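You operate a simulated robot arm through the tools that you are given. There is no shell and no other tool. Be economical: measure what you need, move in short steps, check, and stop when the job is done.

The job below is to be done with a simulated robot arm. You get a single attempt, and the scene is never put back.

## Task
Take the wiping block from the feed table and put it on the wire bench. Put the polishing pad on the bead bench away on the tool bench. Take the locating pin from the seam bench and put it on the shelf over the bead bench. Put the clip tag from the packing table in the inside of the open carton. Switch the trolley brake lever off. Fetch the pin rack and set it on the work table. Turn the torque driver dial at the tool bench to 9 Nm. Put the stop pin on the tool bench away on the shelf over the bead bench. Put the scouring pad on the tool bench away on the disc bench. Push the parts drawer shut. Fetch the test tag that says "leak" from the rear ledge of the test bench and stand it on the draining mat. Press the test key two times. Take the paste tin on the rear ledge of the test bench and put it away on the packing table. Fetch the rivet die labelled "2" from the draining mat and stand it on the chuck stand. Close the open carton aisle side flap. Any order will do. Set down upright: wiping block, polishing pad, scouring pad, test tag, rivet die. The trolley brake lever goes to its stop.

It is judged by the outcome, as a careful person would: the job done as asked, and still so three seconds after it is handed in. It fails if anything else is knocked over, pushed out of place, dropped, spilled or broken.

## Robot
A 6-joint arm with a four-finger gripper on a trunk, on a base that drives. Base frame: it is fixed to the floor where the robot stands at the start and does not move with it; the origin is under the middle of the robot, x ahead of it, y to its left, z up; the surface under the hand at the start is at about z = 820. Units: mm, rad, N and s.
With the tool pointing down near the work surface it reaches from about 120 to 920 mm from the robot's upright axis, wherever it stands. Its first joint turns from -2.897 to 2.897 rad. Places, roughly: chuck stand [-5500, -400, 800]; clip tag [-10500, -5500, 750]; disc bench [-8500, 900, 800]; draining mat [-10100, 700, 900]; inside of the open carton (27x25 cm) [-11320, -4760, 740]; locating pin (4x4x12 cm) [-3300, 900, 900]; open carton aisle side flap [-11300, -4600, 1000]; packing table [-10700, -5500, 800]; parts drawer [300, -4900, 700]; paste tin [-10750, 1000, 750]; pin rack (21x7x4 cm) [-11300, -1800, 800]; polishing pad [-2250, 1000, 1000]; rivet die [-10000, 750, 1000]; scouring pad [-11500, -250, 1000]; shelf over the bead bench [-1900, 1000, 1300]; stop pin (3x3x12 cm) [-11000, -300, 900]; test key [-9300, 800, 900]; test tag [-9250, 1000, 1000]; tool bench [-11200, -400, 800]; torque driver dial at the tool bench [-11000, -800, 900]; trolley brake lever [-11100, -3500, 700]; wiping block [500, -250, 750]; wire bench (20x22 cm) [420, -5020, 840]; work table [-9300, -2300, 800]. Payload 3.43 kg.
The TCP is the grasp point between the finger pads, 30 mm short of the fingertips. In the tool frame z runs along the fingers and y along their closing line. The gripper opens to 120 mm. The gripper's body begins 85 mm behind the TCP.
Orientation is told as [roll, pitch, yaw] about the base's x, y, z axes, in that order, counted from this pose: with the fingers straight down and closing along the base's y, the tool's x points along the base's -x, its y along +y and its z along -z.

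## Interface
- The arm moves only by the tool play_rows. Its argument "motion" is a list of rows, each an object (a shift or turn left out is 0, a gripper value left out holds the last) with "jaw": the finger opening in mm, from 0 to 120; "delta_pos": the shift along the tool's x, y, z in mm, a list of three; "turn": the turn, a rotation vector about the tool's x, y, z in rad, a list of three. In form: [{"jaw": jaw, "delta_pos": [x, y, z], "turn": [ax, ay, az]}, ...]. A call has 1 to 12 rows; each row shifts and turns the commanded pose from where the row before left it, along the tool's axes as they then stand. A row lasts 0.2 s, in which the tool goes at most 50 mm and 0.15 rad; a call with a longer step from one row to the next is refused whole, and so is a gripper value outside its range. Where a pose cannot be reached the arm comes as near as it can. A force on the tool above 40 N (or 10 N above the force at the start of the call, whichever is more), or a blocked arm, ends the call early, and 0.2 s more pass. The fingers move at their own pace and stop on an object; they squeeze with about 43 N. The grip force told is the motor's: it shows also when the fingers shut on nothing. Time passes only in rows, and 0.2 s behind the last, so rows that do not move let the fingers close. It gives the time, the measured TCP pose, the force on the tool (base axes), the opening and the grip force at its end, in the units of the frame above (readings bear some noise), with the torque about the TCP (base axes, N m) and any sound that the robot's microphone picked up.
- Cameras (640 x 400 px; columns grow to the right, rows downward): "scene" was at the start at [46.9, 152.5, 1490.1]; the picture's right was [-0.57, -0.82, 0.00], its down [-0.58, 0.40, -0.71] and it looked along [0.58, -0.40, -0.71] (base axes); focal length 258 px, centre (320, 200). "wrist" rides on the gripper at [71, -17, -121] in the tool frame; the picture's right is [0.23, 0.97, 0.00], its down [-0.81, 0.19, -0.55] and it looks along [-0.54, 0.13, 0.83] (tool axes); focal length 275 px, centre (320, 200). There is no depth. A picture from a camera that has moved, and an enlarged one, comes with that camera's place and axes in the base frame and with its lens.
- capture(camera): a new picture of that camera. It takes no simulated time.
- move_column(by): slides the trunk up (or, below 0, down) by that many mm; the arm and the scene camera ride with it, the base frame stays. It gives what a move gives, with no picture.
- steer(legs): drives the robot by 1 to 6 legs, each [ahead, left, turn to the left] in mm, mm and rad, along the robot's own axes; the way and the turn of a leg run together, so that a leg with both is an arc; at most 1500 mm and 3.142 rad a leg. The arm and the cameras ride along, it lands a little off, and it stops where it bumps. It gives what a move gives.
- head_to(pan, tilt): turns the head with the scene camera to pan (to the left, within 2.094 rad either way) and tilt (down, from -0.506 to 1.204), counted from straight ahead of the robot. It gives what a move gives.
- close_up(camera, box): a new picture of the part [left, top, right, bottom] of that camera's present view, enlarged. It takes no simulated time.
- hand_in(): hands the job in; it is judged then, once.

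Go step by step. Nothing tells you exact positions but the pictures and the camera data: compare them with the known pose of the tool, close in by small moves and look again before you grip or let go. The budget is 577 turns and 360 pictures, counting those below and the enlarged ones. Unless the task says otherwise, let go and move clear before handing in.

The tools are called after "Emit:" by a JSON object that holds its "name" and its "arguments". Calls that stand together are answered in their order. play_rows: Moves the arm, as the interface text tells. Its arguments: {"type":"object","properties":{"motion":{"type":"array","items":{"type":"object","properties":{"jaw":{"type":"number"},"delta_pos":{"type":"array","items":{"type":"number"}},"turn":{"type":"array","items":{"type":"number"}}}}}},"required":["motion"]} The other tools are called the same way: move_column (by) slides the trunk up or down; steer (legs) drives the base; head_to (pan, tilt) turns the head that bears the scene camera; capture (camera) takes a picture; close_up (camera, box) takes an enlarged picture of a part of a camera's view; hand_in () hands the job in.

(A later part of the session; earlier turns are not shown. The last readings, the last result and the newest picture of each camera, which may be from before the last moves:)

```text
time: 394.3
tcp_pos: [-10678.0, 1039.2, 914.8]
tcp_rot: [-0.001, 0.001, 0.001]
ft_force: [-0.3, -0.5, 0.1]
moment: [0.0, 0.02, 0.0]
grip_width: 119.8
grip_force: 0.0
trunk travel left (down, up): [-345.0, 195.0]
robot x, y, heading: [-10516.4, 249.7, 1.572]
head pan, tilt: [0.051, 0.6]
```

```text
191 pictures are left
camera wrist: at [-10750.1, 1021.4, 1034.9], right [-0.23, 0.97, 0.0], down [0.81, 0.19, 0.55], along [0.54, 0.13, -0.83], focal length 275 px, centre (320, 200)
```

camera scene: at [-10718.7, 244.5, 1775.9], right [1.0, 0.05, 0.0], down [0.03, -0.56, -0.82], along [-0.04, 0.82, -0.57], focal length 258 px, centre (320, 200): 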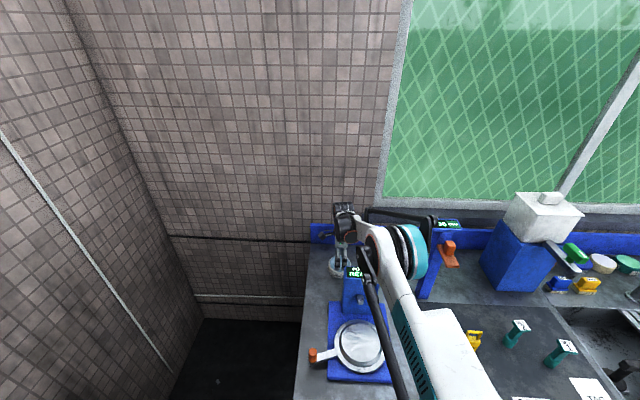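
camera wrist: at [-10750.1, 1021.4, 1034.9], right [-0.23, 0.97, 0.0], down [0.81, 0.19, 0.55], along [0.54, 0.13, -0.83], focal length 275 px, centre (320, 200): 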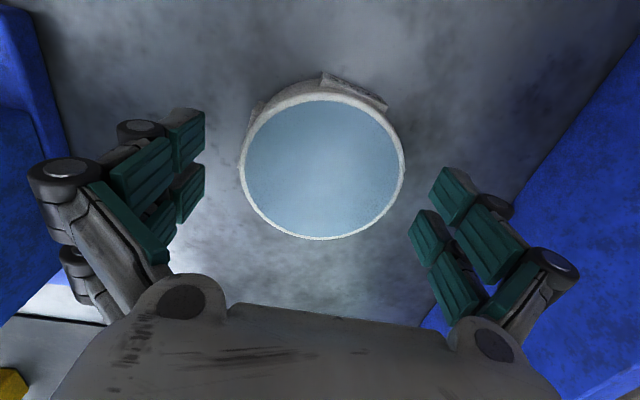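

Well centred. I lower to 886 and close.

Emit:
{"name": "play_rows", "arguments": {"motion": [{"delta_pos": [0, 1, 10]}, {"delta_pos": [0, 0, 10]}, {"delta_pos": [0, 0, 8]}, {"jaw": 80}, {"jaw": 80}, {"jaw": 80}]}}

Emit:
{"name": "capture", "arguments": {"camera": "wrist"}}

```text
time: 395.7
tcp_pos: [-10678.1, 1038.9, 887.4]
tcp_rot: [0.004, 0.0, 0.002]
ft_force: [-1.2, 4.2, 6.4]
moment: [0.72, -0.04, 0.07]
grip_width: 97.3
grip_force: 43.1
trunk travel left (down, up): [-345.0, 195.0]
robot x, y, heading: [-10513.4, 248.3, 1.579]
head pan, tilt: [0.051, 0.6]
```

```text
190 pictures are left
camera wrist: at [-10749.6, 1021.4, 1007.8], right [-0.23, 0.97, 0.0], down [0.81, 0.19, 0.55], along [0.54, 0.13, -0.83], focal length 275 px, centre (320, 200)
```

wrist: 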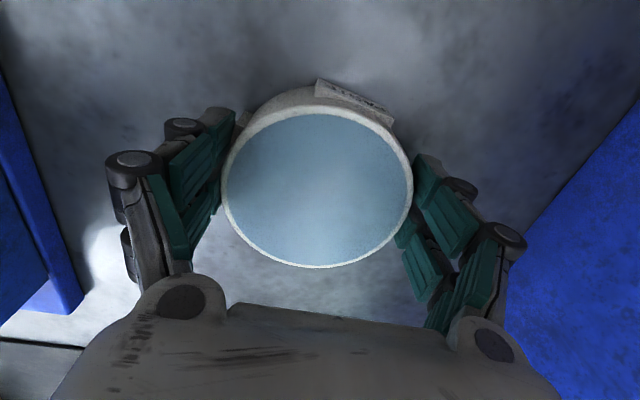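

Gripped (97 mm). I lift straight up and then retract.

Emit:
{"name": "play_rows", "arguments": {"motion": [{"delta_pos": [0, 0, -20]}, {"delta_pos": [0, 0, -30]}, {"delta_pos": [0, 0, -40]}, {"delta_pos": [0, 0, -40]}, {"delta_pos": [0, 0, -40]}, {"delta_pos": [0, 0, -40]}, {"delta_pos": [0, 0, -40]}]}}

Emit:
{"name": "capture", "arguments": {"camera": "wrist"}}

```text
time: 397.3
tcp_pos: [-10677.8, 1037.4, 1141.4]
tcp_rot: [-0.001, 0.0, 0.0]
ft_force: [0.2, -0.6, -5.6]
moment: [-0.03, 0.06, -0.01]
grip_width: 97.6
grip_force: 42.7
trunk travel left (down, up): [-345.0, 195.0]
robot x, y, heading: [-10514.2, 250.1, 1.569]
head pan, tilt: [0.051, 0.6]
```

```text
189 pictures are left
camera wrist: at [-10749.2, 1020.1, 1259.9], right [-0.23, 0.97, 0.0], down [0.81, 0.19, 0.55], along [0.54, 0.13, -0.83], focal length 275 px, centre (320, 200)
```

wrist: 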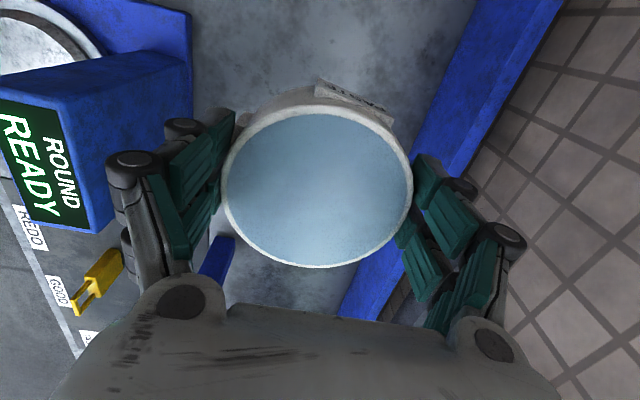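

Held level. I rise a bit more, retract, and drive south along the lane between the west-wall benches and the work table.

Emit:
{"name": "play_rows", "arguments": {"motion": [{"delta_pos": [0, 0, -40]}, {"delta_pos": [0, 0, -30]}, {"delta_pos": [-20, -40, 0]}, {"delta_pos": [-20, -40, 0]}, {"delta_pos": [-20, -40, 0]}, {"delta_pos": [-20, -40, 0]}, {"delta_pos": [-20, -40, 0]}, {"delta_pos": [-20, -40, 0]}, {"delta_pos": [-20, -40, 0]}, {"delta_pos": [0, -40, 0]}]}}

Emit:
{"name": "move_column", "arguments": {"by": -150}}

Emit:
{"name": "steer", "arguments": {"legs": [[-700, -230, 0], [0, 0, 1.571], [0, 0, 1.571]]}}

Emit:
{"name": "head_to", "arguments": {"pan": 0.0, "tilt": 0.35}}

Emit:
{"name": "capture", "arguments": {"camera": "scene"}}

```text
time: 399.5
tcp_pos: [-10536.7, 718.4, 1207.8]
tcp_rot: [0.002, 0.0, 0.003]
ft_force: [-0.2, -1.0, -5.7]
moment: [0.02, 0.06, -0.01]
grip_width: 97.4
grip_force: 43.3
trunk travel left (down, up): [-345.0, 195.0]
robot x, y, heading: [-10513.2, 253.9, 1.576]
head pan, tilt: [0.051, 0.6]
```

```text
time: 401.2
tcp_pos: [-10536.1, 719.9, 1058.6]
tcp_rot: [0.0, 0.0, 0.0]
ft_force: [0.2, 0.2, -5.2]
moment: [0.0, 0.04, 0.0]
grip_width: 97.5
grip_force: 42.9
trunk travel left (down, up): [-195.0, 345.0]
robot x, y, heading: [-10512.0, 253.1, 1.57]
head pan, tilt: [0.051, 0.6]
```

```text
time: 412.9
tcp_pos: [-10257.7, -916.6, 1057.3]
tcp_rot: [0.0, 0.0, -3.129]
ft_force: [0.0, -0.4, -5.3]
moment: [0.0, -0.02, 0.02]
grip_width: 97.2
grip_force: 42.9
trunk travel left (down, up): [-195.0, 345.0]
robot x, y, heading: [-10282.7, -450.1, -1.556]
head pan, tilt: [0.051, 0.6]
```

```text
time: 413.7
tcp_pos: [-10257.9, -916.5, 1057.2]
tcp_rot: [-0.001, -0.001, -3.129]
ft_force: [0.4, -0.5, -5.6]
moment: [-0.01, -0.02, -0.02]
grip_width: 97.4
grip_force: 42.9
trunk travel left (down, up): [-195.0, 345.0]
robot x, y, heading: [-10282.7, -445.8, -1.557]
head pan, tilt: [0.0, 0.351]
```

```text
188 pictures are left
camera scene: at [-10083.9, -521.6, 1648.6], right [-1.0, -0.01, 0.0], down [0.0, 0.34, -0.94], along [0.01, -0.94, -0.34], focal length 258 px, centre (320, 200)
```

scene: 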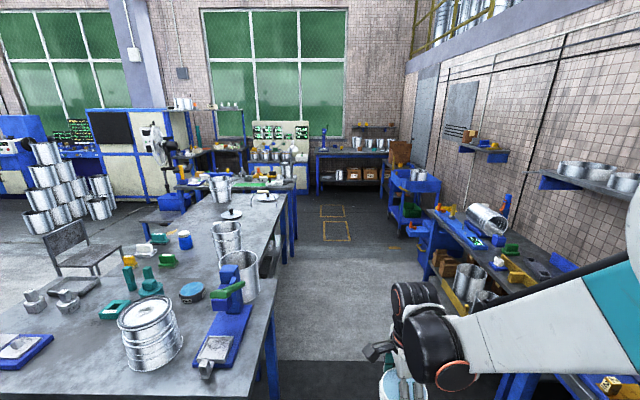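

The lane south is clear (about 0.9 m wide). I centre and drive along it.

Emit:
{"name": "steer", "arguments": {"legs": [[0, -30, -0.014], [1300, 0, 0], [1300, 0, 0]]}}

Emit:
{"name": "head_to", "arguments": {"pan": 0.0, "tilt": 0.4}}

Emit:
{"name": "capture", "arguments": {"camera": "scene"}}

```text
time: 426.8
tcp_pos: [-10360.3, -3514.8, 1057.5]
tcp_rot: [0.0, 0.0, 3.115]
ft_force: [0.2, 0.6, -5.8]
moment: [0.01, -0.03, -0.01]
grip_width: 97.3
grip_force: 43.2
trunk travel left (down, up): [-195.0, 345.0]
robot x, y, heading: [-10369.2, -3048.6, -1.595]
head pan, tilt: [0.0, 0.351]
```

```text
time: 427.4
tcp_pos: [-10360.0, -3514.6, 1058.2]
tcp_rot: [0.0, 0.001, 3.114]
ft_force: [-0.3, -0.9, -5.3]
moment: [0.03, -0.07, 0.0]
grip_width: 97.2
grip_force: 43.0
trunk travel left (down, up): [-195.0, 345.0]
robot x, y, heading: [-10369.6, -3047.0, -1.593]
head pan, tilt: [0.0, 0.4]
```

```text
187 pictures are left
camera scene: at [-10170.6, -3125.4, 1644.1], right [-1.0, 0.03, 0.0], down [0.01, 0.39, -0.92], along [-0.02, -0.92, -0.39], focal length 258 px, centre (320, 200)
```

scene: 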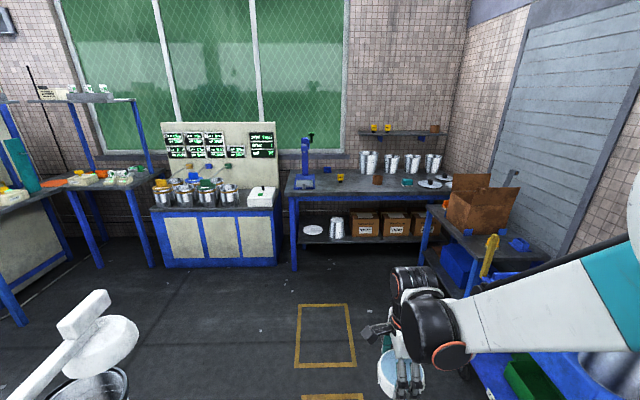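

The packing table is along the south wall ahead, the carton bench at the right. I shift left a bit and drive on.

Emit:
{"name": "steer", "arguments": {"legs": [[0, 0, 0.023], [700, 140, 0], [700, 0, 0]]}}

Emit:
{"name": "head_to", "arguments": {"pan": 0.0, "tilt": 0.55}}

Emit:
{"name": "capture", "arguments": {"camera": "scene"}}

```text
time: 435.1
tcp_pos: [-10189.6, -4911.0, 1057.1]
tcp_rot: [-0.001, 0.001, -3.128]
ft_force: [0.0, 0.1, -4.9]
moment: [0.02, -0.07, -0.01]
grip_width: 97.4
grip_force: 42.7
trunk travel left (down, up): [-195.0, 345.0]
robot x, y, heading: [-10215.1, -4444.0, -1.554]
head pan, tilt: [0.0, 0.4]
```

```text
time: 435.8
tcp_pos: [-10189.5, -4910.9, 1056.5]
tcp_rot: [-0.001, 0.0, -3.127]
ft_force: [-0.8, -0.1, -5.3]
moment: [0.03, 0.0, -0.01]
grip_width: 97.4
grip_force: 43.0
trunk travel left (down, up): [-195.0, 345.0]
robot x, y, heading: [-10221.7, -4440.2, -1.555]
head pan, tilt: [0.0, 0.55]
```

```text
186 pictures are left
camera scene: at [-10017.1, -4511.2, 1630.4], right [-1.0, -0.02, 0.0], down [-0.01, 0.52, -0.85], along [0.01, -0.85, -0.52], focal length 258 px, centre (320, 200)
```

scene: 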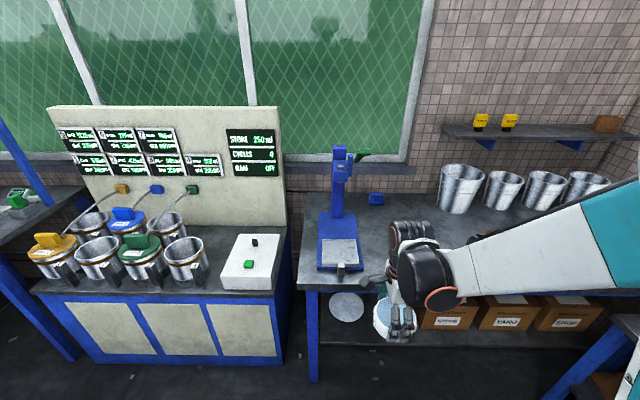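

I swing the arm left to see the table behind it.

Emit:
{"name": "play_rows", "arguments": {"motion": [{"delta_pos": [45, 0, -20]}, {"delta_pos": [45, 0, -20]}, {"delta_pos": [45, 0, -20]}, {"delta_pos": [45, 0, -20]}, {"delta_pos": [45, 0, -10]}]}}

Emit:
{"name": "head_to", "arguments": {"pan": -0.35, "tilt": 0.55}}

Emit:
{"name": "capture", "arguments": {"camera": "scene"}}

```text
time: 437.2
tcp_pos: [-9962.5, -4960.1, 1132.9]
tcp_rot: [-0.001, 0.0, 3.11]
ft_force: [0.7, 0.0, -5.9]
moment: [0.05, -0.02, -0.03]
grip_width: 97.5
grip_force: 43.3
trunk travel left (down, up): [-195.0, 345.0]
robot x, y, heading: [-10218.3, -4444.8, -1.555]
head pan, tilt: [0.0, 0.55]
stopped in row 5: the arm was blocked; the commanded pose is now the measured one
```

```text
time: 438.0
tcp_pos: [-9961.1, -4957.4, 1133.4]
tcp_rot: [-0.001, -0.002, 3.111]
ft_force: [-0.8, -0.7, -6.2]
moment: [-0.01, -0.03, -0.03]
grip_width: 97.2
grip_force: 43.3
trunk travel left (down, up): [-195.0, 345.0]
robot x, y, heading: [-10218.9, -4443.7, -1.554]
head pan, tilt: [-0.351, 0.55]
```

```text
185 pictures are left
camera scene: at [-9993.1, -4504.6, 1621.6], right [-0.96, -0.29, 0.0], down [-0.17, 0.58, -0.8], along [0.23, -0.76, -0.6], focal length 258 px, centre (320, 200)
```

scene: 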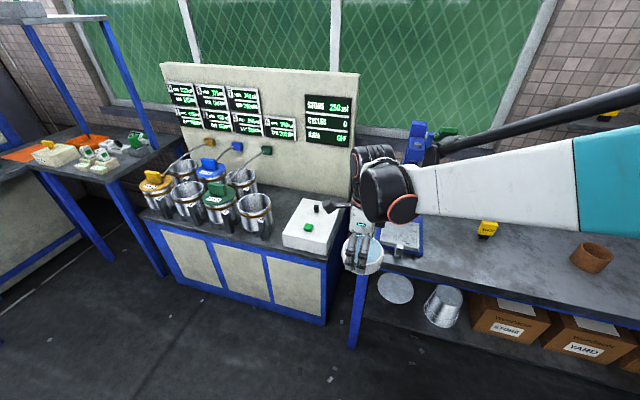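

The arm touched the head when swinging left. I see the clip tag (yellow) at about (−10450, −5485) and a free area; I move the arm back right and drive closer to put the tin at about (−10330, −5320).

Emit:
{"name": "play_rows", "arguments": {"motion": [{"delta_pos": [-45, 0, 0]}, {"delta_pos": [-45, 0, 0]}, {"delta_pos": [-45, 0, 0]}, {"delta_pos": [-45, 0, 0]}, {"delta_pos": [-45, 0, 0]}, {"delta_pos": [-45, 0, 0]}, {"delta_pos": [-45, 0, 0]}, {"delta_pos": [-45, 0, 0]}]}}

Emit:
{"name": "steer", "arguments": {"legs": [[200, 0, -0.015]]}}

Emit:
{"name": "head_to", "arguments": {"pan": 0.0, "tilt": 0.65}}

Emit:
{"name": "capture", "arguments": {"camera": "scene"}}

Emit:
{"name": "capture", "arguments": {"camera": "wrist"}}

```text
time: 439.8
tcp_pos: [-10317.8, -4947.4, 1134.4]
tcp_rot: [0.001, 0.0, 3.121]
ft_force: [-0.3, -0.2, -5.9]
moment: [0.04, -0.07, 0.03]
grip_width: 97.6
grip_force: 43.0
trunk travel left (down, up): [-195.0, 345.0]
robot x, y, heading: [-10219.1, -4438.5, -1.554]
head pan, tilt: [-0.351, 0.55]
```

```text
time: 441.4
tcp_pos: [-10324.3, -5148.3, 1134.6]
tcp_rot: [-0.001, -0.001, 3.105]
ft_force: [0.5, -0.1, -5.4]
moment: [0.04, -0.02, 0.0]
grip_width: 97.2
grip_force: 42.6
trunk travel left (down, up): [-195.0, 345.0]
robot x, y, heading: [-10216.4, -4641.1, -1.573]
head pan, tilt: [-0.351, 0.55]
```

```text
time: 442.2
tcp_pos: [-10323.1, -5147.5, 1134.1]
tcp_rot: [0.001, 0.0, 3.105]
ft_force: [-0.1, 0.3, -5.2]
moment: [-0.02, -0.06, 0.02]
grip_width: 97.3
grip_force: 42.8
trunk travel left (down, up): [-195.0, 345.0]
robot x, y, heading: [-10218.2, -4641.0, -1.569]
head pan, tilt: [0.0, 0.649]
```

```text
184 pictures are left
camera scene: at [-10016.8, -4713.0, 1621.6], right [-1.0, 0.0, 0.0], down [0.0, 0.6, -0.8], along [0.0, -0.8, -0.6], focal length 258 px, centre (320, 200)
```

scene: 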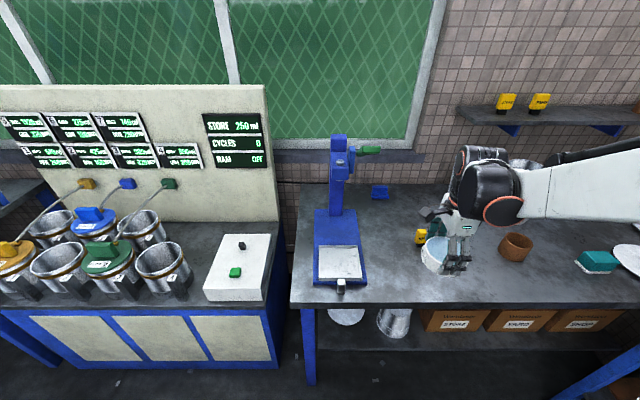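

```text
183 pictures are left
camera wrist: at [-10251.6, -5133.0, 1254.8], right [0.19, -0.98, 0.0], down [-0.82, -0.16, 0.55], along [-0.54, -0.11, -0.83], focal length 275 px, centre (320, 200)
```

wrist: 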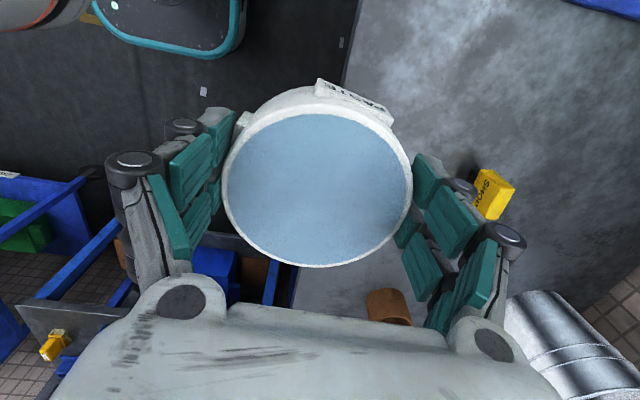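

I set the tin down at about (−10305, −5290).

Emit:
{"name": "play_rows", "arguments": {"motion": [{"delta_pos": [8, 45, 0]}, {"delta_pos": [8, 45, 0]}, {"delta_pos": [8, 45, 0]}, {"delta_pos": [0, 7, 45]}, {"delta_pos": [0, 0, 45]}, {"delta_pos": [0, 0, 45]}, {"delta_pos": [0, 0, 45]}, {"delta_pos": [0, 0, 30]}]}}

Emit:
{"name": "close_up", "arguments": {"camera": "scene", "box": [300, 180, 500, 305]}}

```text
time: 444.0
tcp_pos: [-10305.5, -5291.0, 921.5]
tcp_rot: [0.001, -0.002, 3.105]
ft_force: [0.0, 1.2, -5.4]
moment: [0.0, -0.04, -0.01]
grip_width: 97.4
grip_force: 42.9
trunk travel left (down, up): [-195.0, 345.0]
robot x, y, heading: [-10214.0, -4649.2, -1.569]
head pan, tilt: [0.0, 0.649]
```

```text
3.20 times, centred on (400, 242) of scene
camera zoom: at [-10016.8, -4713.8, 1621.6], right [-1.0, 0.0, 0.0], down [0.0, 0.61, -0.8], along [0.0, -0.8, -0.61], focal length 826 px, centre (64, 64)
```

zoom: 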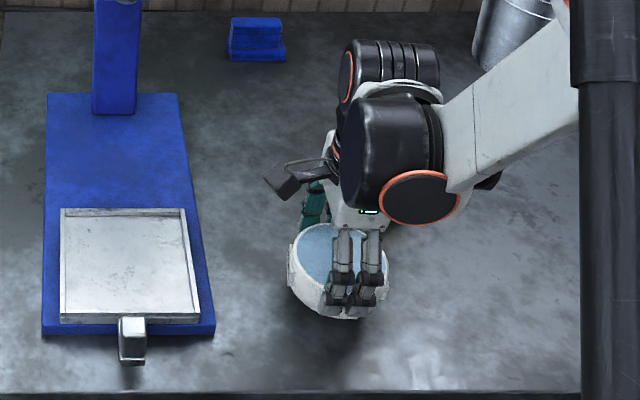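

Emit:
{"name": "play_rows", "arguments": {"motion": [{"delta_pos": [0, 0, 15]}, {"delta_pos": [0, 0, 8]}, {"delta_pos": [0, 0, 4]}, {"delta_pos": [0, 0, 3]}, {"delta_pos": [0, 0, 3]}, {"delta_pos": [0, 0, 3]}, {"delta_pos": [0, 0, 3]}, {"delta_pos": [0, 0, 3]}, {"delta_pos": [0, 0, 3]}, {"delta_pos": [0, 0, 3]}]}}

Emit:
{"name": "close_up", "arguments": {"camera": "scene", "box": [300, 180, 500, 305]}}

```text
time: 446.2
tcp_pos: [-10304.9, -5287.9, 878.2]
tcp_rot: [0.001, -0.001, 3.107]
ft_force: [-1.3, -4.9, 29.6]
moment: [-0.13, 0.37, 0.1]
grip_width: 98.2
grip_force: 43.4
trunk travel left (down, up): [-195.0, 345.0]
robot x, y, heading: [-10216.5, -4643.6, -1.571]
head pan, tilt: [0.0, 0.649]
```

```text
3.20 times, centred on (400, 242) of scene
camera zoom: at [-10016.5, -4710.8, 1621.7], right [-1.0, 0.0, 0.0], down [0.0, 0.6, -0.8], along [0.0, -0.8, -0.6], focal length 826 px, centre (64, 64)
```

zoom: 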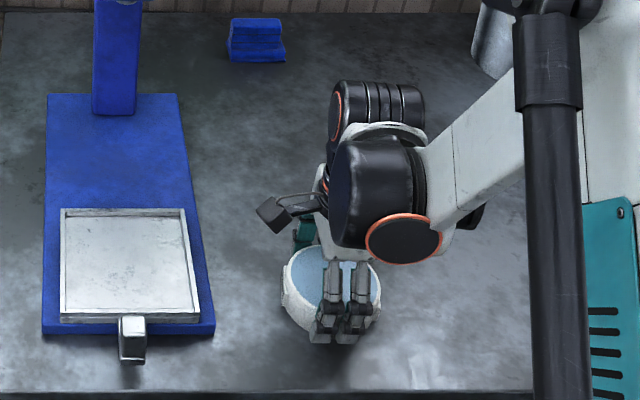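

On the table. I open and rise.

Emit:
{"name": "play_rows", "arguments": {"motion": [{"delta_pos": [0, 0, -2], "jaw": 110}, {"jaw": 118}, {"delta_pos": [0, 0, -20]}, {"delta_pos": [0, 0, -45]}, {"delta_pos": [0, 0, -45]}, {"delta_pos": [0, 0, -45]}, {"jaw": 60, "delta_pos": [-40, 20, 0]}, {"delta_pos": [-40, 20, 0]}, {"delta_pos": [-30, 20, 0]}]}}

Emit:
{"name": "capture", "arguments": {"camera": "wrist"}}

Emit:
{"name": "capture", "arguments": {"camera": "scene"}}

```text
time: 448.2
tcp_pos: [-10419.3, -5343.5, 1035.5]
tcp_rot: [0.001, 0.0, 3.104]
ft_force: [-0.3, -0.5, -0.1]
moment: [-0.02, 0.02, 0.02]
grip_width: 60.0
grip_force: 0.0
trunk travel left (down, up): [-195.0, 345.0]
robot x, y, heading: [-10216.9, -4644.5, -1.567]
head pan, tilt: [0.0, 0.649]
```

```text
180 pictures are left
camera wrist: at [-10347.5, -5329.9, 1154.9], right [0.19, -0.98, 0.0], down [-0.82, -0.16, 0.55], along [-0.54, -0.11, -0.83], focal length 275 px, centre (320, 200)
```

wrist: 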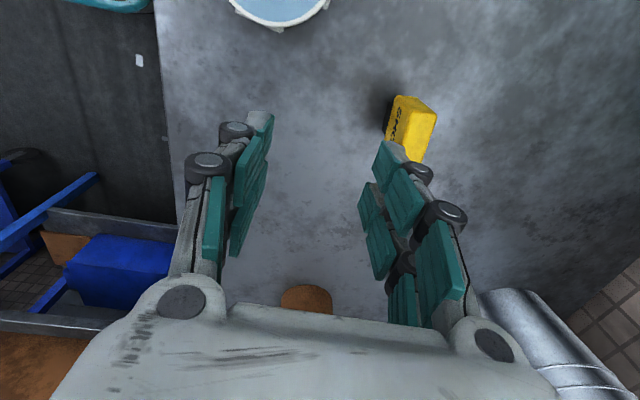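

```text
179 pictures are left
camera scene: at [-10016.8, -4712.7, 1621.6], right [-1.0, 0.0, 0.0], down [0.0, 0.6, -0.8], along [0.0, -0.8, -0.6], focal length 258 px, centre (320, 200)
```

scene: 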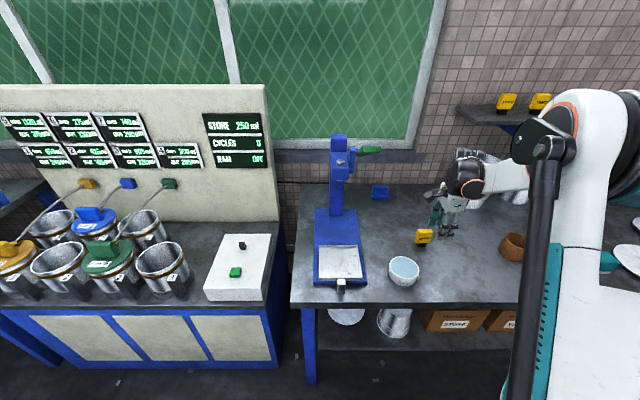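

Emit:
{"name": "close_up", "arguments": {"camera": "scene", "box": [380, 190, 500, 265]}}

Emit:
{"name": "close_up", "arguments": {"camera": "wrist", "box": [340, 70, 500, 190]}}

```text
5.33 times, centred on (440, 228) of scene
camera zoom: at [-10016.8, -4712.7, 1621.6], right [-1.0, 0.0, 0.0], down [0.0, 0.6, -0.8], along [0.0, -0.8, -0.6], focal length 1377 px, centre (-320, 53)
```

zoom: 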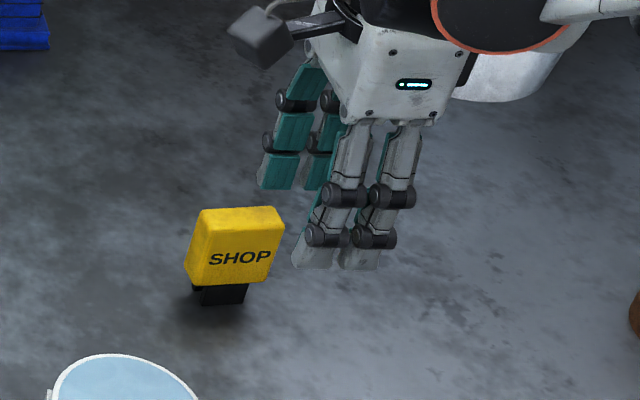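

```text
3.33 times, centred on (420, 130) of wrist
camera zoom: at [-10347.5, -5329.9, 1154.9], right [0.19, -0.98, 0.0], down [-0.82, -0.16, 0.55], along [-0.54, -0.11, -0.83], focal length 918 px, centre (-13, 433)
```

zoom: 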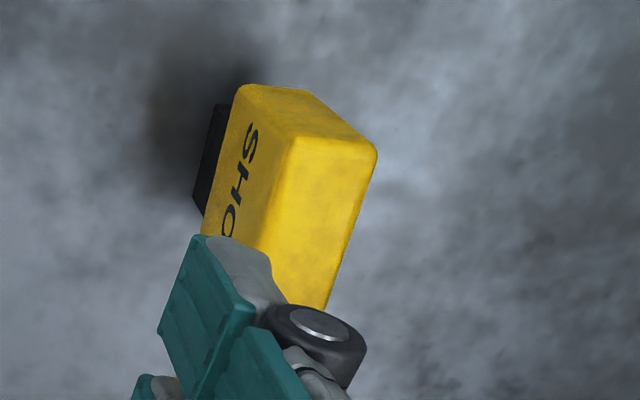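

The clip tag "SHOP" is around (−10415, −5433). I move above it to measure.

Emit:
{"name": "play_rows", "arguments": {"motion": [{"delta_pos": [0, 40, 0]}, {"delta_pos": [2, 40, 0]}]}}

Emit:
{"name": "capture", "arguments": {"camera": "wrist"}}

Emit:
{"name": "close_up", "arguments": {"camera": "scene", "box": [380, 190, 500, 265]}}

```text
time: 448.8
tcp_pos: [-10418.9, -5425.7, 1036.3]
tcp_rot: [0.0, 0.0, 3.105]
ft_force: [-0.3, -0.1, 0.0]
moment: [0.01, 0.03, -0.03]
grip_width: 59.8
grip_force: 0.1
trunk travel left (down, up): [-195.0, 345.0]
robot x, y, heading: [-10216.0, -4642.4, -1.567]
head pan, tilt: [0.0, 0.649]
```

```text
176 pictures are left
camera wrist: at [-10347.0, -5411.7, 1156.0], right [0.19, -0.98, 0.0], down [-0.82, -0.16, 0.55], along [-0.54, -0.11, -0.83], focal length 275 px, centre (320, 200)
```

wrist: 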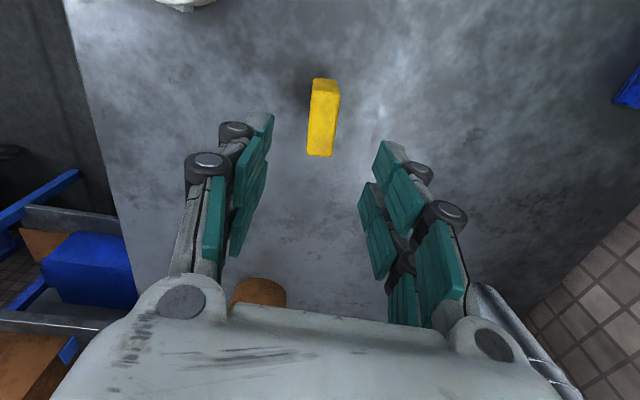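

```text
5.33 times, centred on (440, 228) of scene
camera zoom: at [-10017.2, -4714.1, 1621.5], right [-1.0, 0.0, 0.0], down [0.0, 0.61, -0.8], along [0.0, -0.8, -0.61], focal length 1377 px, centre (-320, 53)
```

zoom: 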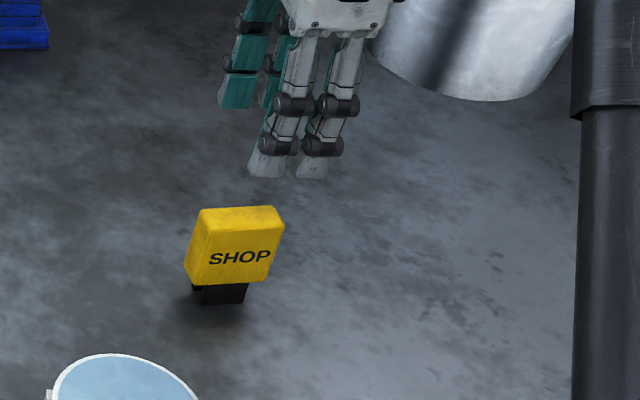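

Top at z≈931, centre (−10419, −5430), 21 mm thick along y. I descend and grip.

Emit:
{"name": "play_rows", "arguments": {"motion": [{"delta_pos": [0, 4, 40]}, {"delta_pos": [0, 0, 40]}, {"delta_pos": [0, 0, 40]}, {"delta_pos": [0, 0, 14]}, {"jaw": 5}, {"jaw": 5}, {"jaw": 5}]}}

Emit:
{"name": "capture", "arguments": {"camera": "wrist"}}

```text
time: 450.4
tcp_pos: [-10418.2, -5429.8, 899.1]
tcp_rot: [0.001, 0.001, 3.104]
ft_force: [0.5, 0.2, -0.1]
moment: [-0.01, -0.03, -0.01]
grip_width: 23.2
grip_force: 43.2
trunk travel left (down, up): [-195.0, 345.0]
robot x, y, heading: [-10217.5, -4645.0, -1.569]
head pan, tilt: [0.0, 0.649]
```

```text
174 pictures are left
camera wrist: at [-10346.8, -5415.9, 1019.1], right [0.19, -0.98, 0.0], down [-0.82, -0.16, 0.55], along [-0.54, -0.11, -0.83], focal length 275 px, centre (320, 200)
```

wrist: 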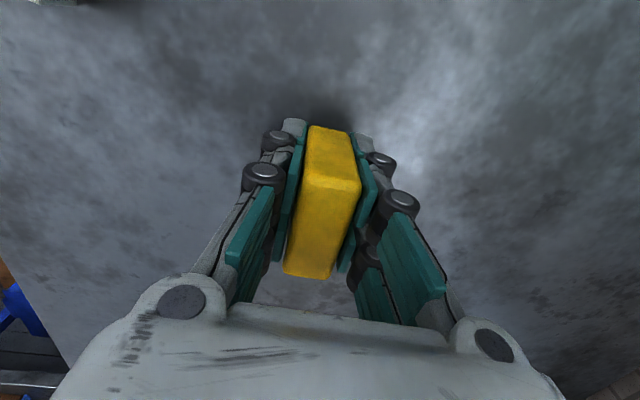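

Held (23 mm). I lift, retract, and turn west towards the carton.

Emit:
{"name": "play_rows", "arguments": {"motion": [{"delta_pos": [0, 0, -30]}, {"delta_pos": [0, 0, -45]}, {"delta_pos": [0, 0, -45]}, {"delta_pos": [0, 0, -45]}, {"delta_pos": [0, 0, -45]}, {"delta_pos": [20, -45, 0]}, {"delta_pos": [20, -45, 0]}, {"delta_pos": [20, -45, 0]}, {"delta_pos": [20, -45, 0]}, {"delta_pos": [20, -45, 0]}, {"delta_pos": [20, -45, 0]}]}}

Emit:
{"name": "steer", "arguments": {"legs": [[-150, 0, 0], [0, 0, -1.571]]}}

Emit:
{"name": "head_to", "arguments": {"pan": 0.0, "tilt": 0.55}}

Emit:
{"name": "capture", "arguments": {"camera": "scene"}}

```text
time: 452.8
tcp_pos: [-10287.6, -5163.0, 1108.9]
tcp_rot: [0.0, 0.0, 3.106]
ft_force: [1.0, 1.1, -0.4]
moment: [0.01, -0.02, 0.0]
grip_width: 23.2
grip_force: 43.7
trunk travel left (down, up): [-195.0, 345.0]
robot x, y, heading: [-10214.0, -4641.2, -1.571]
head pan, tilt: [0.0, 0.649]
```

```text
time: 458.1
tcp_pos: [-10735.8, -4414.3, 1109.9]
tcp_rot: [0.003, -0.001, 1.525]
ft_force: [-0.5, 0.4, -1.1]
moment: [0.01, 0.02, 0.02]
grip_width: 22.9
grip_force: 43.0
trunk travel left (down, up): [-195.0, 345.0]
robot x, y, heading: [-10213.1, -4487.9, 3.134]
head pan, tilt: [0.0, 0.649]
```

```text
time: 458.7
tcp_pos: [-10735.5, -4414.6, 1108.2]
tcp_rot: [0.004, 0.001, 1.524]
ft_force: [-0.3, -0.5, -0.5]
moment: [0.0, -0.02, 0.03]
grip_width: 23.2
grip_force: 42.8
trunk travel left (down, up): [-195.0, 345.0]
robot x, y, heading: [-10215.2, -4492.4, 3.136]
head pan, tilt: [0.0, 0.55]
```

```text
173 pictures are left
camera scene: at [-10288.4, -4691.8, 1630.4], right [0.01, 1.0, 0.0], down [0.52, 0.0, -0.85], along [-0.85, 0.01, -0.52], focal length 258 px, centre (320, 200)
```

scene: 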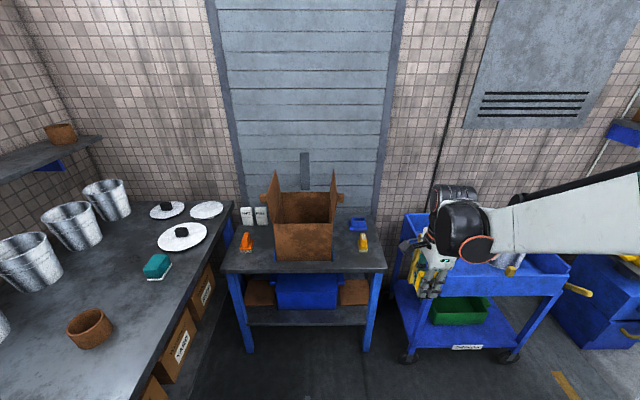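

Emit:
{"name": "close_up", "arguments": {"camera": "scene", "box": [210, 140, 410, 290]}}

Emit:
{"name": "close_up", "arguments": {"camera": "scene", "box": [380, 170, 640, 370]}}

```text
2.67 times, centred on (310, 215) of scene
camera zoom: at [-10288.4, -4691.8, 1630.4], right [0.01, 1.0, 0.0], down [0.52, 0.0, -0.85], along [-0.85, 0.01, -0.52], focal length 689 px, centre (347, 160)
```

zoom: 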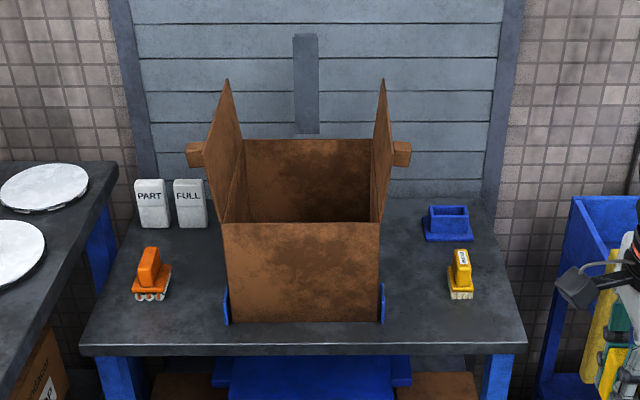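

```text
2.00 times, centred on (510, 270) of scene
camera zoom: at [-10288.4, -4691.8, 1630.4], right [0.01, 1.0, 0.0], down [0.52, 0.0, -0.85], along [-0.85, 0.01, -0.52], focal length 516 px, centre (-60, 60)
```

zoom: 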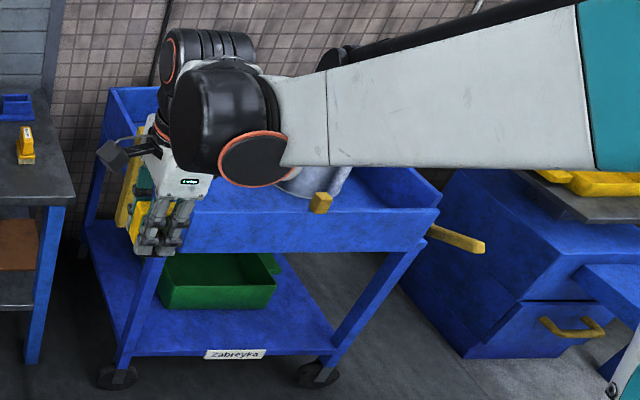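

The carton stands at x −11083…−11330, y −4863…−4630 with both side flaps upright. I'll insert the tag from above with the trunk raised; first I position the base.

Emit:
{"name": "move_column", "arguments": {"by": 260}}

Emit:
{"name": "steer", "arguments": {"legs": [[250, 250, 0.005]]}}

Emit:
{"name": "head_to", "arguments": {"pan": 0.05, "tilt": 0.75}}

Emit:
{"name": "capture", "arguments": {"camera": "scene"}}

Emit:
{"name": "capture", "arguments": {"camera": "wrist"}}

```text
time: 461.4
tcp_pos: [-10736.5, -4415.6, 1369.2]
tcp_rot: [0.001, 0.001, 1.525]
ft_force: [-0.1, 0.1, -0.8]
moment: [0.03, -0.01, -0.01]
grip_width: 23.5
grip_force: 42.9
trunk travel left (down, up): [-455.0, 85.0]
robot x, y, heading: [-10217.1, -4490.8, 3.135]
head pan, tilt: [0.0, 0.55]
```

```text
time: 463.7
tcp_pos: [-10985.2, -4664.2, 1369.1]
tcp_rot: [0.0, -0.001, 1.527]
ft_force: [-1.1, -1.3, -1.4]
moment: [0.06, -0.07, 0.02]
grip_width: 23.2
grip_force: 42.4
trunk travel left (down, up): [-455.0, 85.0]
robot x, y, heading: [-10463.8, -4740.7, 3.134]
head pan, tilt: [0.0, 0.55]
```

```text
time: 464.4
tcp_pos: [-10983.5, -4663.4, 1369.8]
tcp_rot: [0.002, 0.0, 1.527]
ft_force: [0.4, -0.2, -0.9]
moment: [-0.02, 0.04, -0.02]
grip_width: 23.3
grip_force: 43.5
trunk travel left (down, up): [-455.0, 85.0]
robot x, y, heading: [-10466.8, -4737.6, 3.132]
head pan, tilt: [0.051, 0.75]
```

```text
170 pictures are left
camera scene: at [-10528.8, -4944.4, 1873.1], right [-0.04, 1.0, 0.0], down [0.68, 0.03, -0.73], along [-0.73, -0.03, -0.68], focal length 258 px, centre (320, 200)
```

scene: 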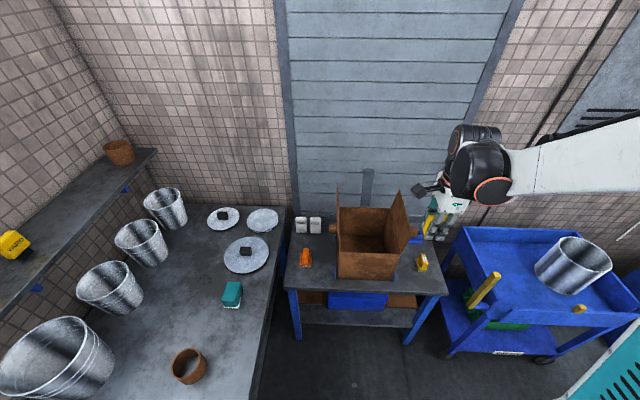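

```text
169 pictures are left
camera wrist: at [-10970.2, -4737.1, 1489.0], right [-0.98, -0.19, 0.0], down [-0.16, 0.82, 0.55], along [-0.1, 0.54, -0.83], focal length 275 px, centre (320, 200)
```

wrist: 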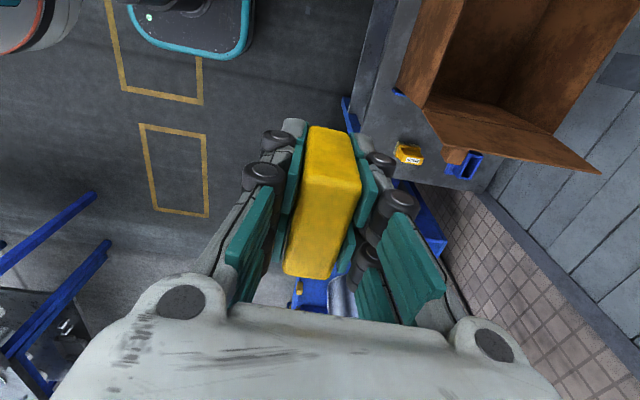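

Emit:
{"name": "close_up", "arguments": {"camera": "scene", "box": [290, 160, 450, 290]}}

```text
3.08 times, centred on (370, 225) of scene
camera zoom: at [-10528.8, -4944.4, 1873.1], right [-0.04, 1.0, 0.0], down [0.68, 0.03, -0.73], along [-0.73, -0.03, -0.68], focal length 795 px, centre (166, 123)
```

zoom: 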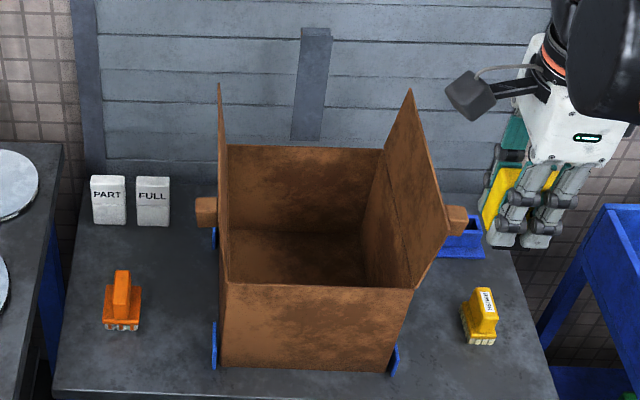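

Using both views, the carton's table is lower (z≈775): carton x −11167…−11440, y −4887…−4630, rim z≈980, flaps up to ≈1105. I move above its centre.

Emit:
{"name": "steer", "arguments": {"legs": [[120, 0, 0]]}}

Emit:
{"name": "play_rows", "arguments": {"motion": [{"delta_pos": [20, 40, 0], "turn": [0, 0, -0.04]}, {"delta_pos": [20, 40, 0]}, {"delta_pos": [20, 40, 0]}, {"delta_pos": [20, 40, 0]}, {"delta_pos": [10, 40, 0]}]}}

Emit:
{"name": "capture", "arguments": {"camera": "wrist"}}

Emit:
{"name": "close_up", "arguments": {"camera": "scene", "box": [290, 100, 450, 230]}}

```text
time: 465.6
tcp_pos: [-11105.0, -4663.7, 1369.1]
tcp_rot: [0.001, -0.001, 1.529]
ft_force: [-1.9, -0.2, -1.9]
moment: [0.03, -0.1, -0.01]
grip_width: 23.3
grip_force: 42.5
trunk travel left (down, up): [-455.0, 85.0]
robot x, y, heading: [-10580.5, -4739.1, 3.13]
head pan, tilt: [0.051, 0.75]
```

```text
time: 466.8
tcp_pos: [-11304.8, -4751.2, 1365.7]
tcp_rot: [0.0, -0.001, 1.568]
ft_force: [-0.4, -0.7, -0.5]
moment: [0.01, -0.06, 0.01]
grip_width: 23.2
grip_force: 43.3
trunk travel left (down, up): [-455.0, 85.0]
robot x, y, heading: [-10581.4, -4736.1, 3.138]
head pan, tilt: [0.051, 0.75]
```

```text
167 pictures are left
camera wrist: at [-11289.5, -4823.2, 1485.8], right [-0.97, -0.23, 0.0], down [-0.19, 0.81, 0.55], along [-0.13, 0.54, -0.83], focal length 275 px, centre (320, 200)
```

wrist: 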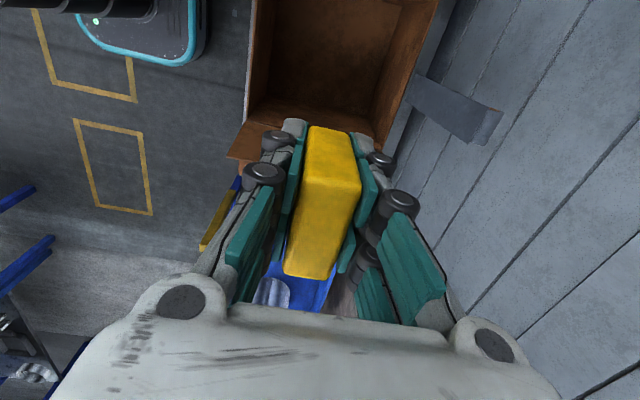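

```text
3.08 times, centred on (370, 165) of scene
camera zoom: at [-10651.1, -4944.0, 1872.8], right [-0.04, 1.0, 0.0], down [0.68, 0.03, -0.73], along [-0.73, -0.03, -0.68], focal length 795 px, centre (166, 308)
```

zoom: 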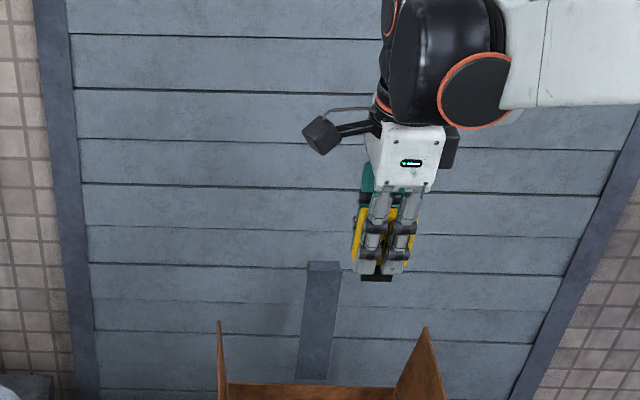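

Emit:
{"name": "move_column", "arguments": {"by": -130}}

Emit:
{"name": "play_rows", "arguments": {"motion": [{"delta_pos": [0, 7, 40]}, {"delta_pos": [0, 0, 45]}, {"delta_pos": [0, 0, 45]}, {"delta_pos": [0, 0, 45]}, {"delta_pos": [0, 0, 45]}]}}

Emit:
{"name": "capture", "arguments": {"camera": "wrist"}}

Emit:
{"name": "capture", "arguments": {"camera": "scene"}}

```text
time: 468.4
tcp_pos: [-11303.3, -4751.2, 1236.4]
tcp_rot: [0.001, 0.0, 1.568]
ft_force: [0.8, 0.5, -1.3]
moment: [-0.02, 0.01, 0.01]
grip_width: 22.9
grip_force: 42.5
trunk travel left (down, up): [-325.0, 215.0]
robot x, y, heading: [-10581.6, -4735.4, 3.138]
head pan, tilt: [0.051, 0.75]
```

```text
time: 469.6
tcp_pos: [-11311.8, -4749.5, 1017.0]
tcp_rot: [0.001, 0.0, 1.567]
ft_force: [0.2, 0.8, -0.4]
moment: [0.01, -0.01, -0.01]
grip_width: 23.4
grip_force: 43.2
trunk travel left (down, up): [-325.0, 215.0]
robot x, y, heading: [-10579.3, -4740.9, 3.135]
head pan, tilt: [0.051, 0.75]
```

```text
165 pictures are left
camera wrist: at [-11294.7, -4822.5, 1137.2], right [-0.97, -0.23, 0.0], down [-0.19, 0.81, 0.55], along [-0.13, 0.54, -0.83], focal length 275 px, centre (320, 200)
```

wrist: 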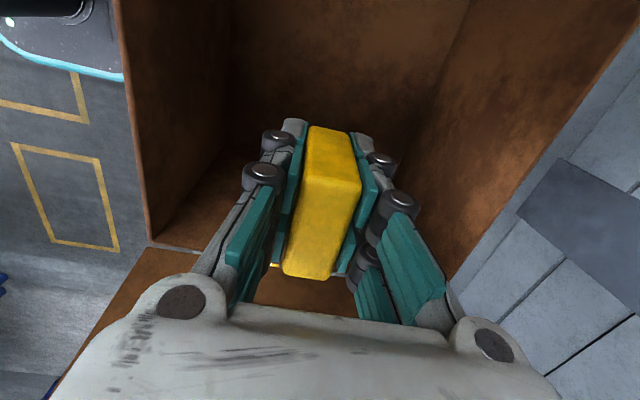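

```text
164 pictures are left
camera scene: at [-10649.2, -4943.8, 1742.9], right [-0.04, 1.0, 0.0], down [0.68, 0.03, -0.73], along [-0.73, -0.03, -0.68], focal length 258 px, centre (320, 200)
```

scene: 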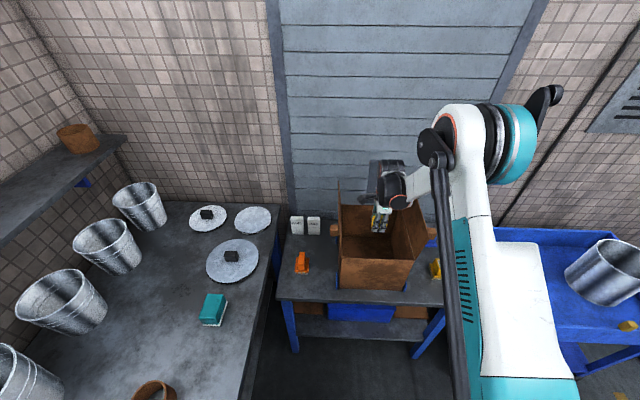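

Emit:
{"name": "play_rows", "arguments": {"motion": [{"delta_pos": [0, 0, 40]}, {"delta_pos": [0, 0, 40]}, {"delta_pos": [0, 0, 35]}, {"delta_pos": [0, 0, 25]}]}}

Emit:
{"name": "close_up", "arguments": {"camera": "scene", "box": [290, 130, 490, 300]}}

Emit:
{"name": "capture", "arguments": {"camera": "wrist"}}

```text
time: 470.6
tcp_pos: [-11310.8, -4751.1, 878.1]
tcp_rot: [0.0, 0.001, 1.567]
ft_force: [0.3, 0.3, -1.2]
moment: [0.0, -0.02, 0.01]
grip_width: 23.5
grip_force: 43.1
trunk travel left (down, up): [-325.0, 215.0]
robot x, y, heading: [-10582.2, -4738.7, 3.14]
head pan, tilt: [0.051, 0.75]
```

```text
2.35 times, centred on (390, 215) of scene
camera zoom: at [-10649.0, -4943.8, 1743.0], right [-0.04, 1.0, 0.0], down [0.68, 0.03, -0.73], along [-0.73, -0.03, -0.68], focal length 608 px, centre (155, 165)
```

zoom: 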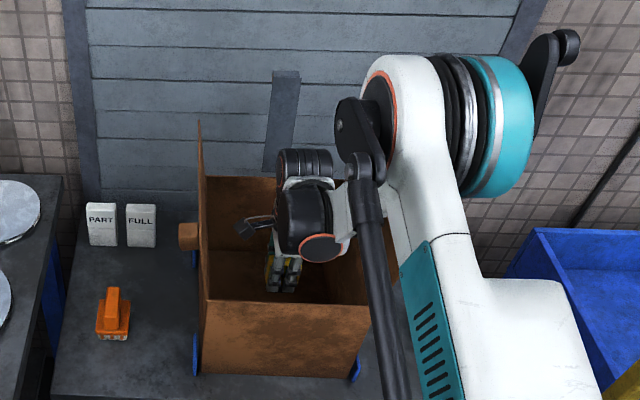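

```text
162 pictures are left
camera wrist: at [-11294.4, -4822.5, 997.4], right [-0.97, -0.23, 0.0], down [-0.19, 0.81, 0.55], along [-0.13, 0.54, -0.83], focal length 275 px, centre (320, 200)
```

wrist: 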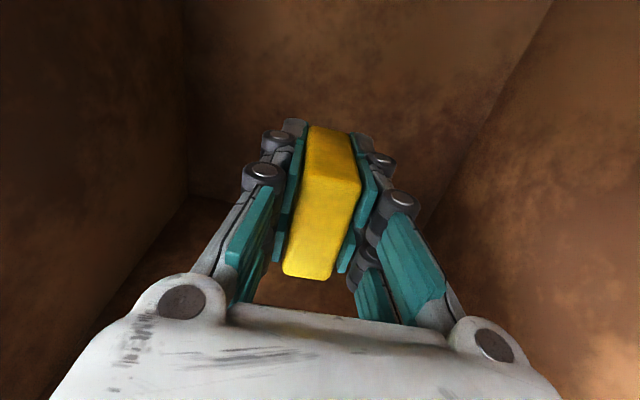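

Emit:
{"name": "play_rows", "arguments": {"motion": [{"delta_pos": [0, 0, 12]}, {"delta_pos": [0, 0, 12]}, {"delta_pos": [0, 0, 5]}, {"delta_pos": [0, 0, 4]}, {"delta_pos": [0, 0, 4]}, {"delta_pos": [0, 0, 3]}, {"delta_pos": [0, 0, 3]}, {"delta_pos": [0, 0, 3]}, {"delta_pos": [0, 0, 3]}, {"delta_pos": [0, 0, 3]}, {"delta_pos": [0, 0, 3]}, {"delta_pos": [0, 0, 3]}]}}

```text
time: 473.2
tcp_pos: [-11309.3, -4750.4, 819.0]
tcp_rot: [0.001, 0.001, 1.567]
ft_force: [0.7, 0.2, 0.1]
moment: [0.03, 0.0, -0.03]
grip_width: 23.2
grip_force: 42.7
trunk travel left (down, up): [-325.0, 215.0]
robot x, y, heading: [-10582.9, -4736.2, 3.135]
head pan, tilt: [0.051, 0.75]
```

Emit:
{"name": "play_rows", "arguments": {"motion": [{"delta_pos": [0, 0, 4]}, {"delta_pos": [0, 0, 4]}, {"delta_pos": [0, 0, 3]}, {"delta_pos": [0, 0, 3]}, {"delta_pos": [0, 0, 3]}, {"delta_pos": [0, 0, 3]}, {"delta_pos": [0, 0, 3]}, {"delta_pos": [0, 0, 3]}, {"delta_pos": [0, 0, 3]}, {"delta_pos": [0, 0, 3]}]}}

Emit:
{"name": "close_up", "arguments": {"camera": "scene", "box": [290, 130, 490, 300]}}

```text
time: 475.4
tcp_pos: [-11305.7, -4750.8, 799.7]
tcp_rot: [0.0, 0.0, 1.568]
ft_force: [-0.1, 0.0, 0.2]
moment: [0.01, -0.02, 0.01]
grip_width: 23.0
grip_force: 42.8
out of reach, approached as far as the arm can: row 6, 8, 10
trunk travel left (down, up): [-325.0, 215.0]
robot x, y, heading: [-10579.3, -4738.2, 3.135]
head pan, tilt: [0.051, 0.75]
```

```text
2.35 times, centred on (390, 215) of scene
camera zoom: at [-10648.3, -4943.8, 1743.0], right [-0.04, 1.0, 0.0], down [0.68, 0.03, -0.73], along [-0.73, -0.03, -0.68], focal length 608 px, centre (155, 165)
```

zoom: 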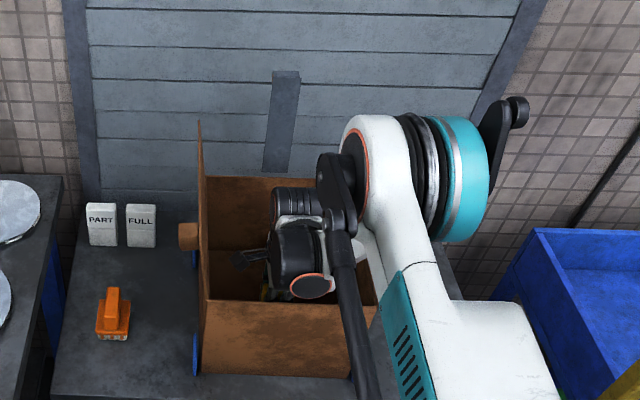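

Emit:
{"name": "move_column", "arguments": {"by": -12}}

```text
time: 476.0
tcp_pos: [-11305.2, -4748.9, 793.1]
tcp_rot: [0.005, 0.0, 1.567]
ft_force: [8.2, -0.5, 22.0]
moment: [-0.05, -0.32, 0.0]
grip_width: 23.0
grip_force: 42.5
trunk travel left (down, up): [-313.0, 227.0]
robot x, y, heading: [-10581.6, -4738.4, 3.133]
head pan, tilt: [0.051, 0.75]
stopped: the force on the tool passed its limit at 42 N (the readings are from after the stop); the commanded pose is now the measured one
```

The tag touches the carton bottom. I release it and come straight up.

Emit:
{"name": "play_rows", "arguments": {"motion": [{"jaw": 40, "delta_pos": [0, 0, -1]}, {"jaw": 46}, {"delta_pos": [0, 0, -20]}, {"delta_pos": [0, 0, -40]}, {"delta_pos": [0, 0, -45]}, {"delta_pos": [0, 0, -45]}, {"delta_pos": [0, 0, -45]}, {"delta_pos": [0, 0, -45]}, {"delta_pos": [0, 0, -45]}, {"delta_pos": [0, 0, -45]}, {"delta_pos": [0, 0, -45]}]}}

Emit:
{"name": "move_column", "arguments": {"by": 100}}

Emit:
{"name": "capture", "arguments": {"camera": "wrist"}}

Emit:
{"name": "close_up", "arguments": {"camera": "scene", "box": [290, 130, 490, 300]}}

```text
time: 478.4
tcp_pos: [-11302.3, -4751.5, 1167.3]
tcp_rot: [0.007, 0.0, 1.568]
ft_force: [0.6, 0.1, 1.1]
moment: [0.02, 0.01, 0.0]
grip_width: 46.1
grip_force: 0.0
trunk travel left (down, up): [-313.0, 227.0]
robot x, y, heading: [-10584.0, -4737.2, 3.134]
head pan, tilt: [0.051, 0.75]
```

```text
time: 479.7
tcp_pos: [-11305.2, -4751.3, 1266.1]
tcp_rot: [0.003, -0.001, 1.568]
ft_force: [0.4, -0.4, -0.3]
moment: [0.0, -0.01, 0.03]
grip_width: 45.9
grip_force: 0.0
trunk travel left (down, up): [-413.0, 127.0]
robot x, y, heading: [-10584.4, -4737.2, 3.139]
head pan, tilt: [0.051, 0.75]
```

```text
160 pictures are left
camera wrist: at [-11288.2, -4823.2, 1385.5], right [-0.97, -0.23, 0.0], down [-0.19, 0.81, 0.55], along [-0.13, 0.54, -0.83], focal length 275 px, centre (320, 200)
```

wrist: 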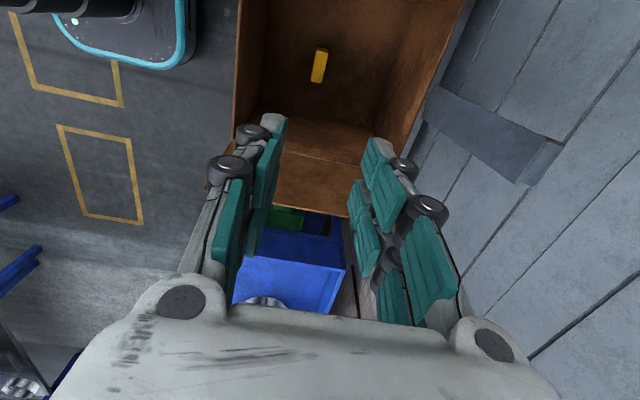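

```text
2.35 times, centred on (390, 215) of scene
camera zoom: at [-10648.6, -4943.8, 1831.0], right [-0.04, 1.0, 0.0], down [0.68, 0.03, -0.73], along [-0.73, -0.03, -0.68], focal length 608 px, centre (155, 165)
```

zoom: 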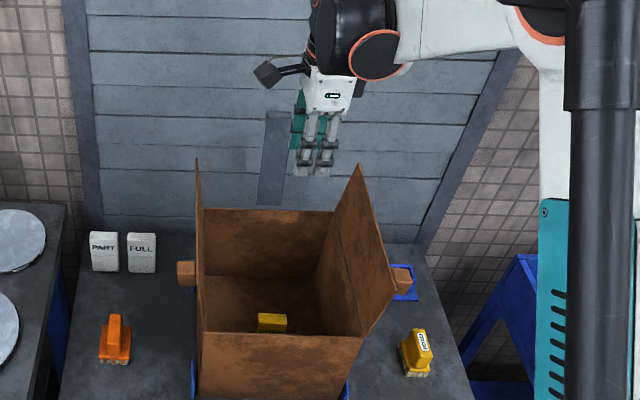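

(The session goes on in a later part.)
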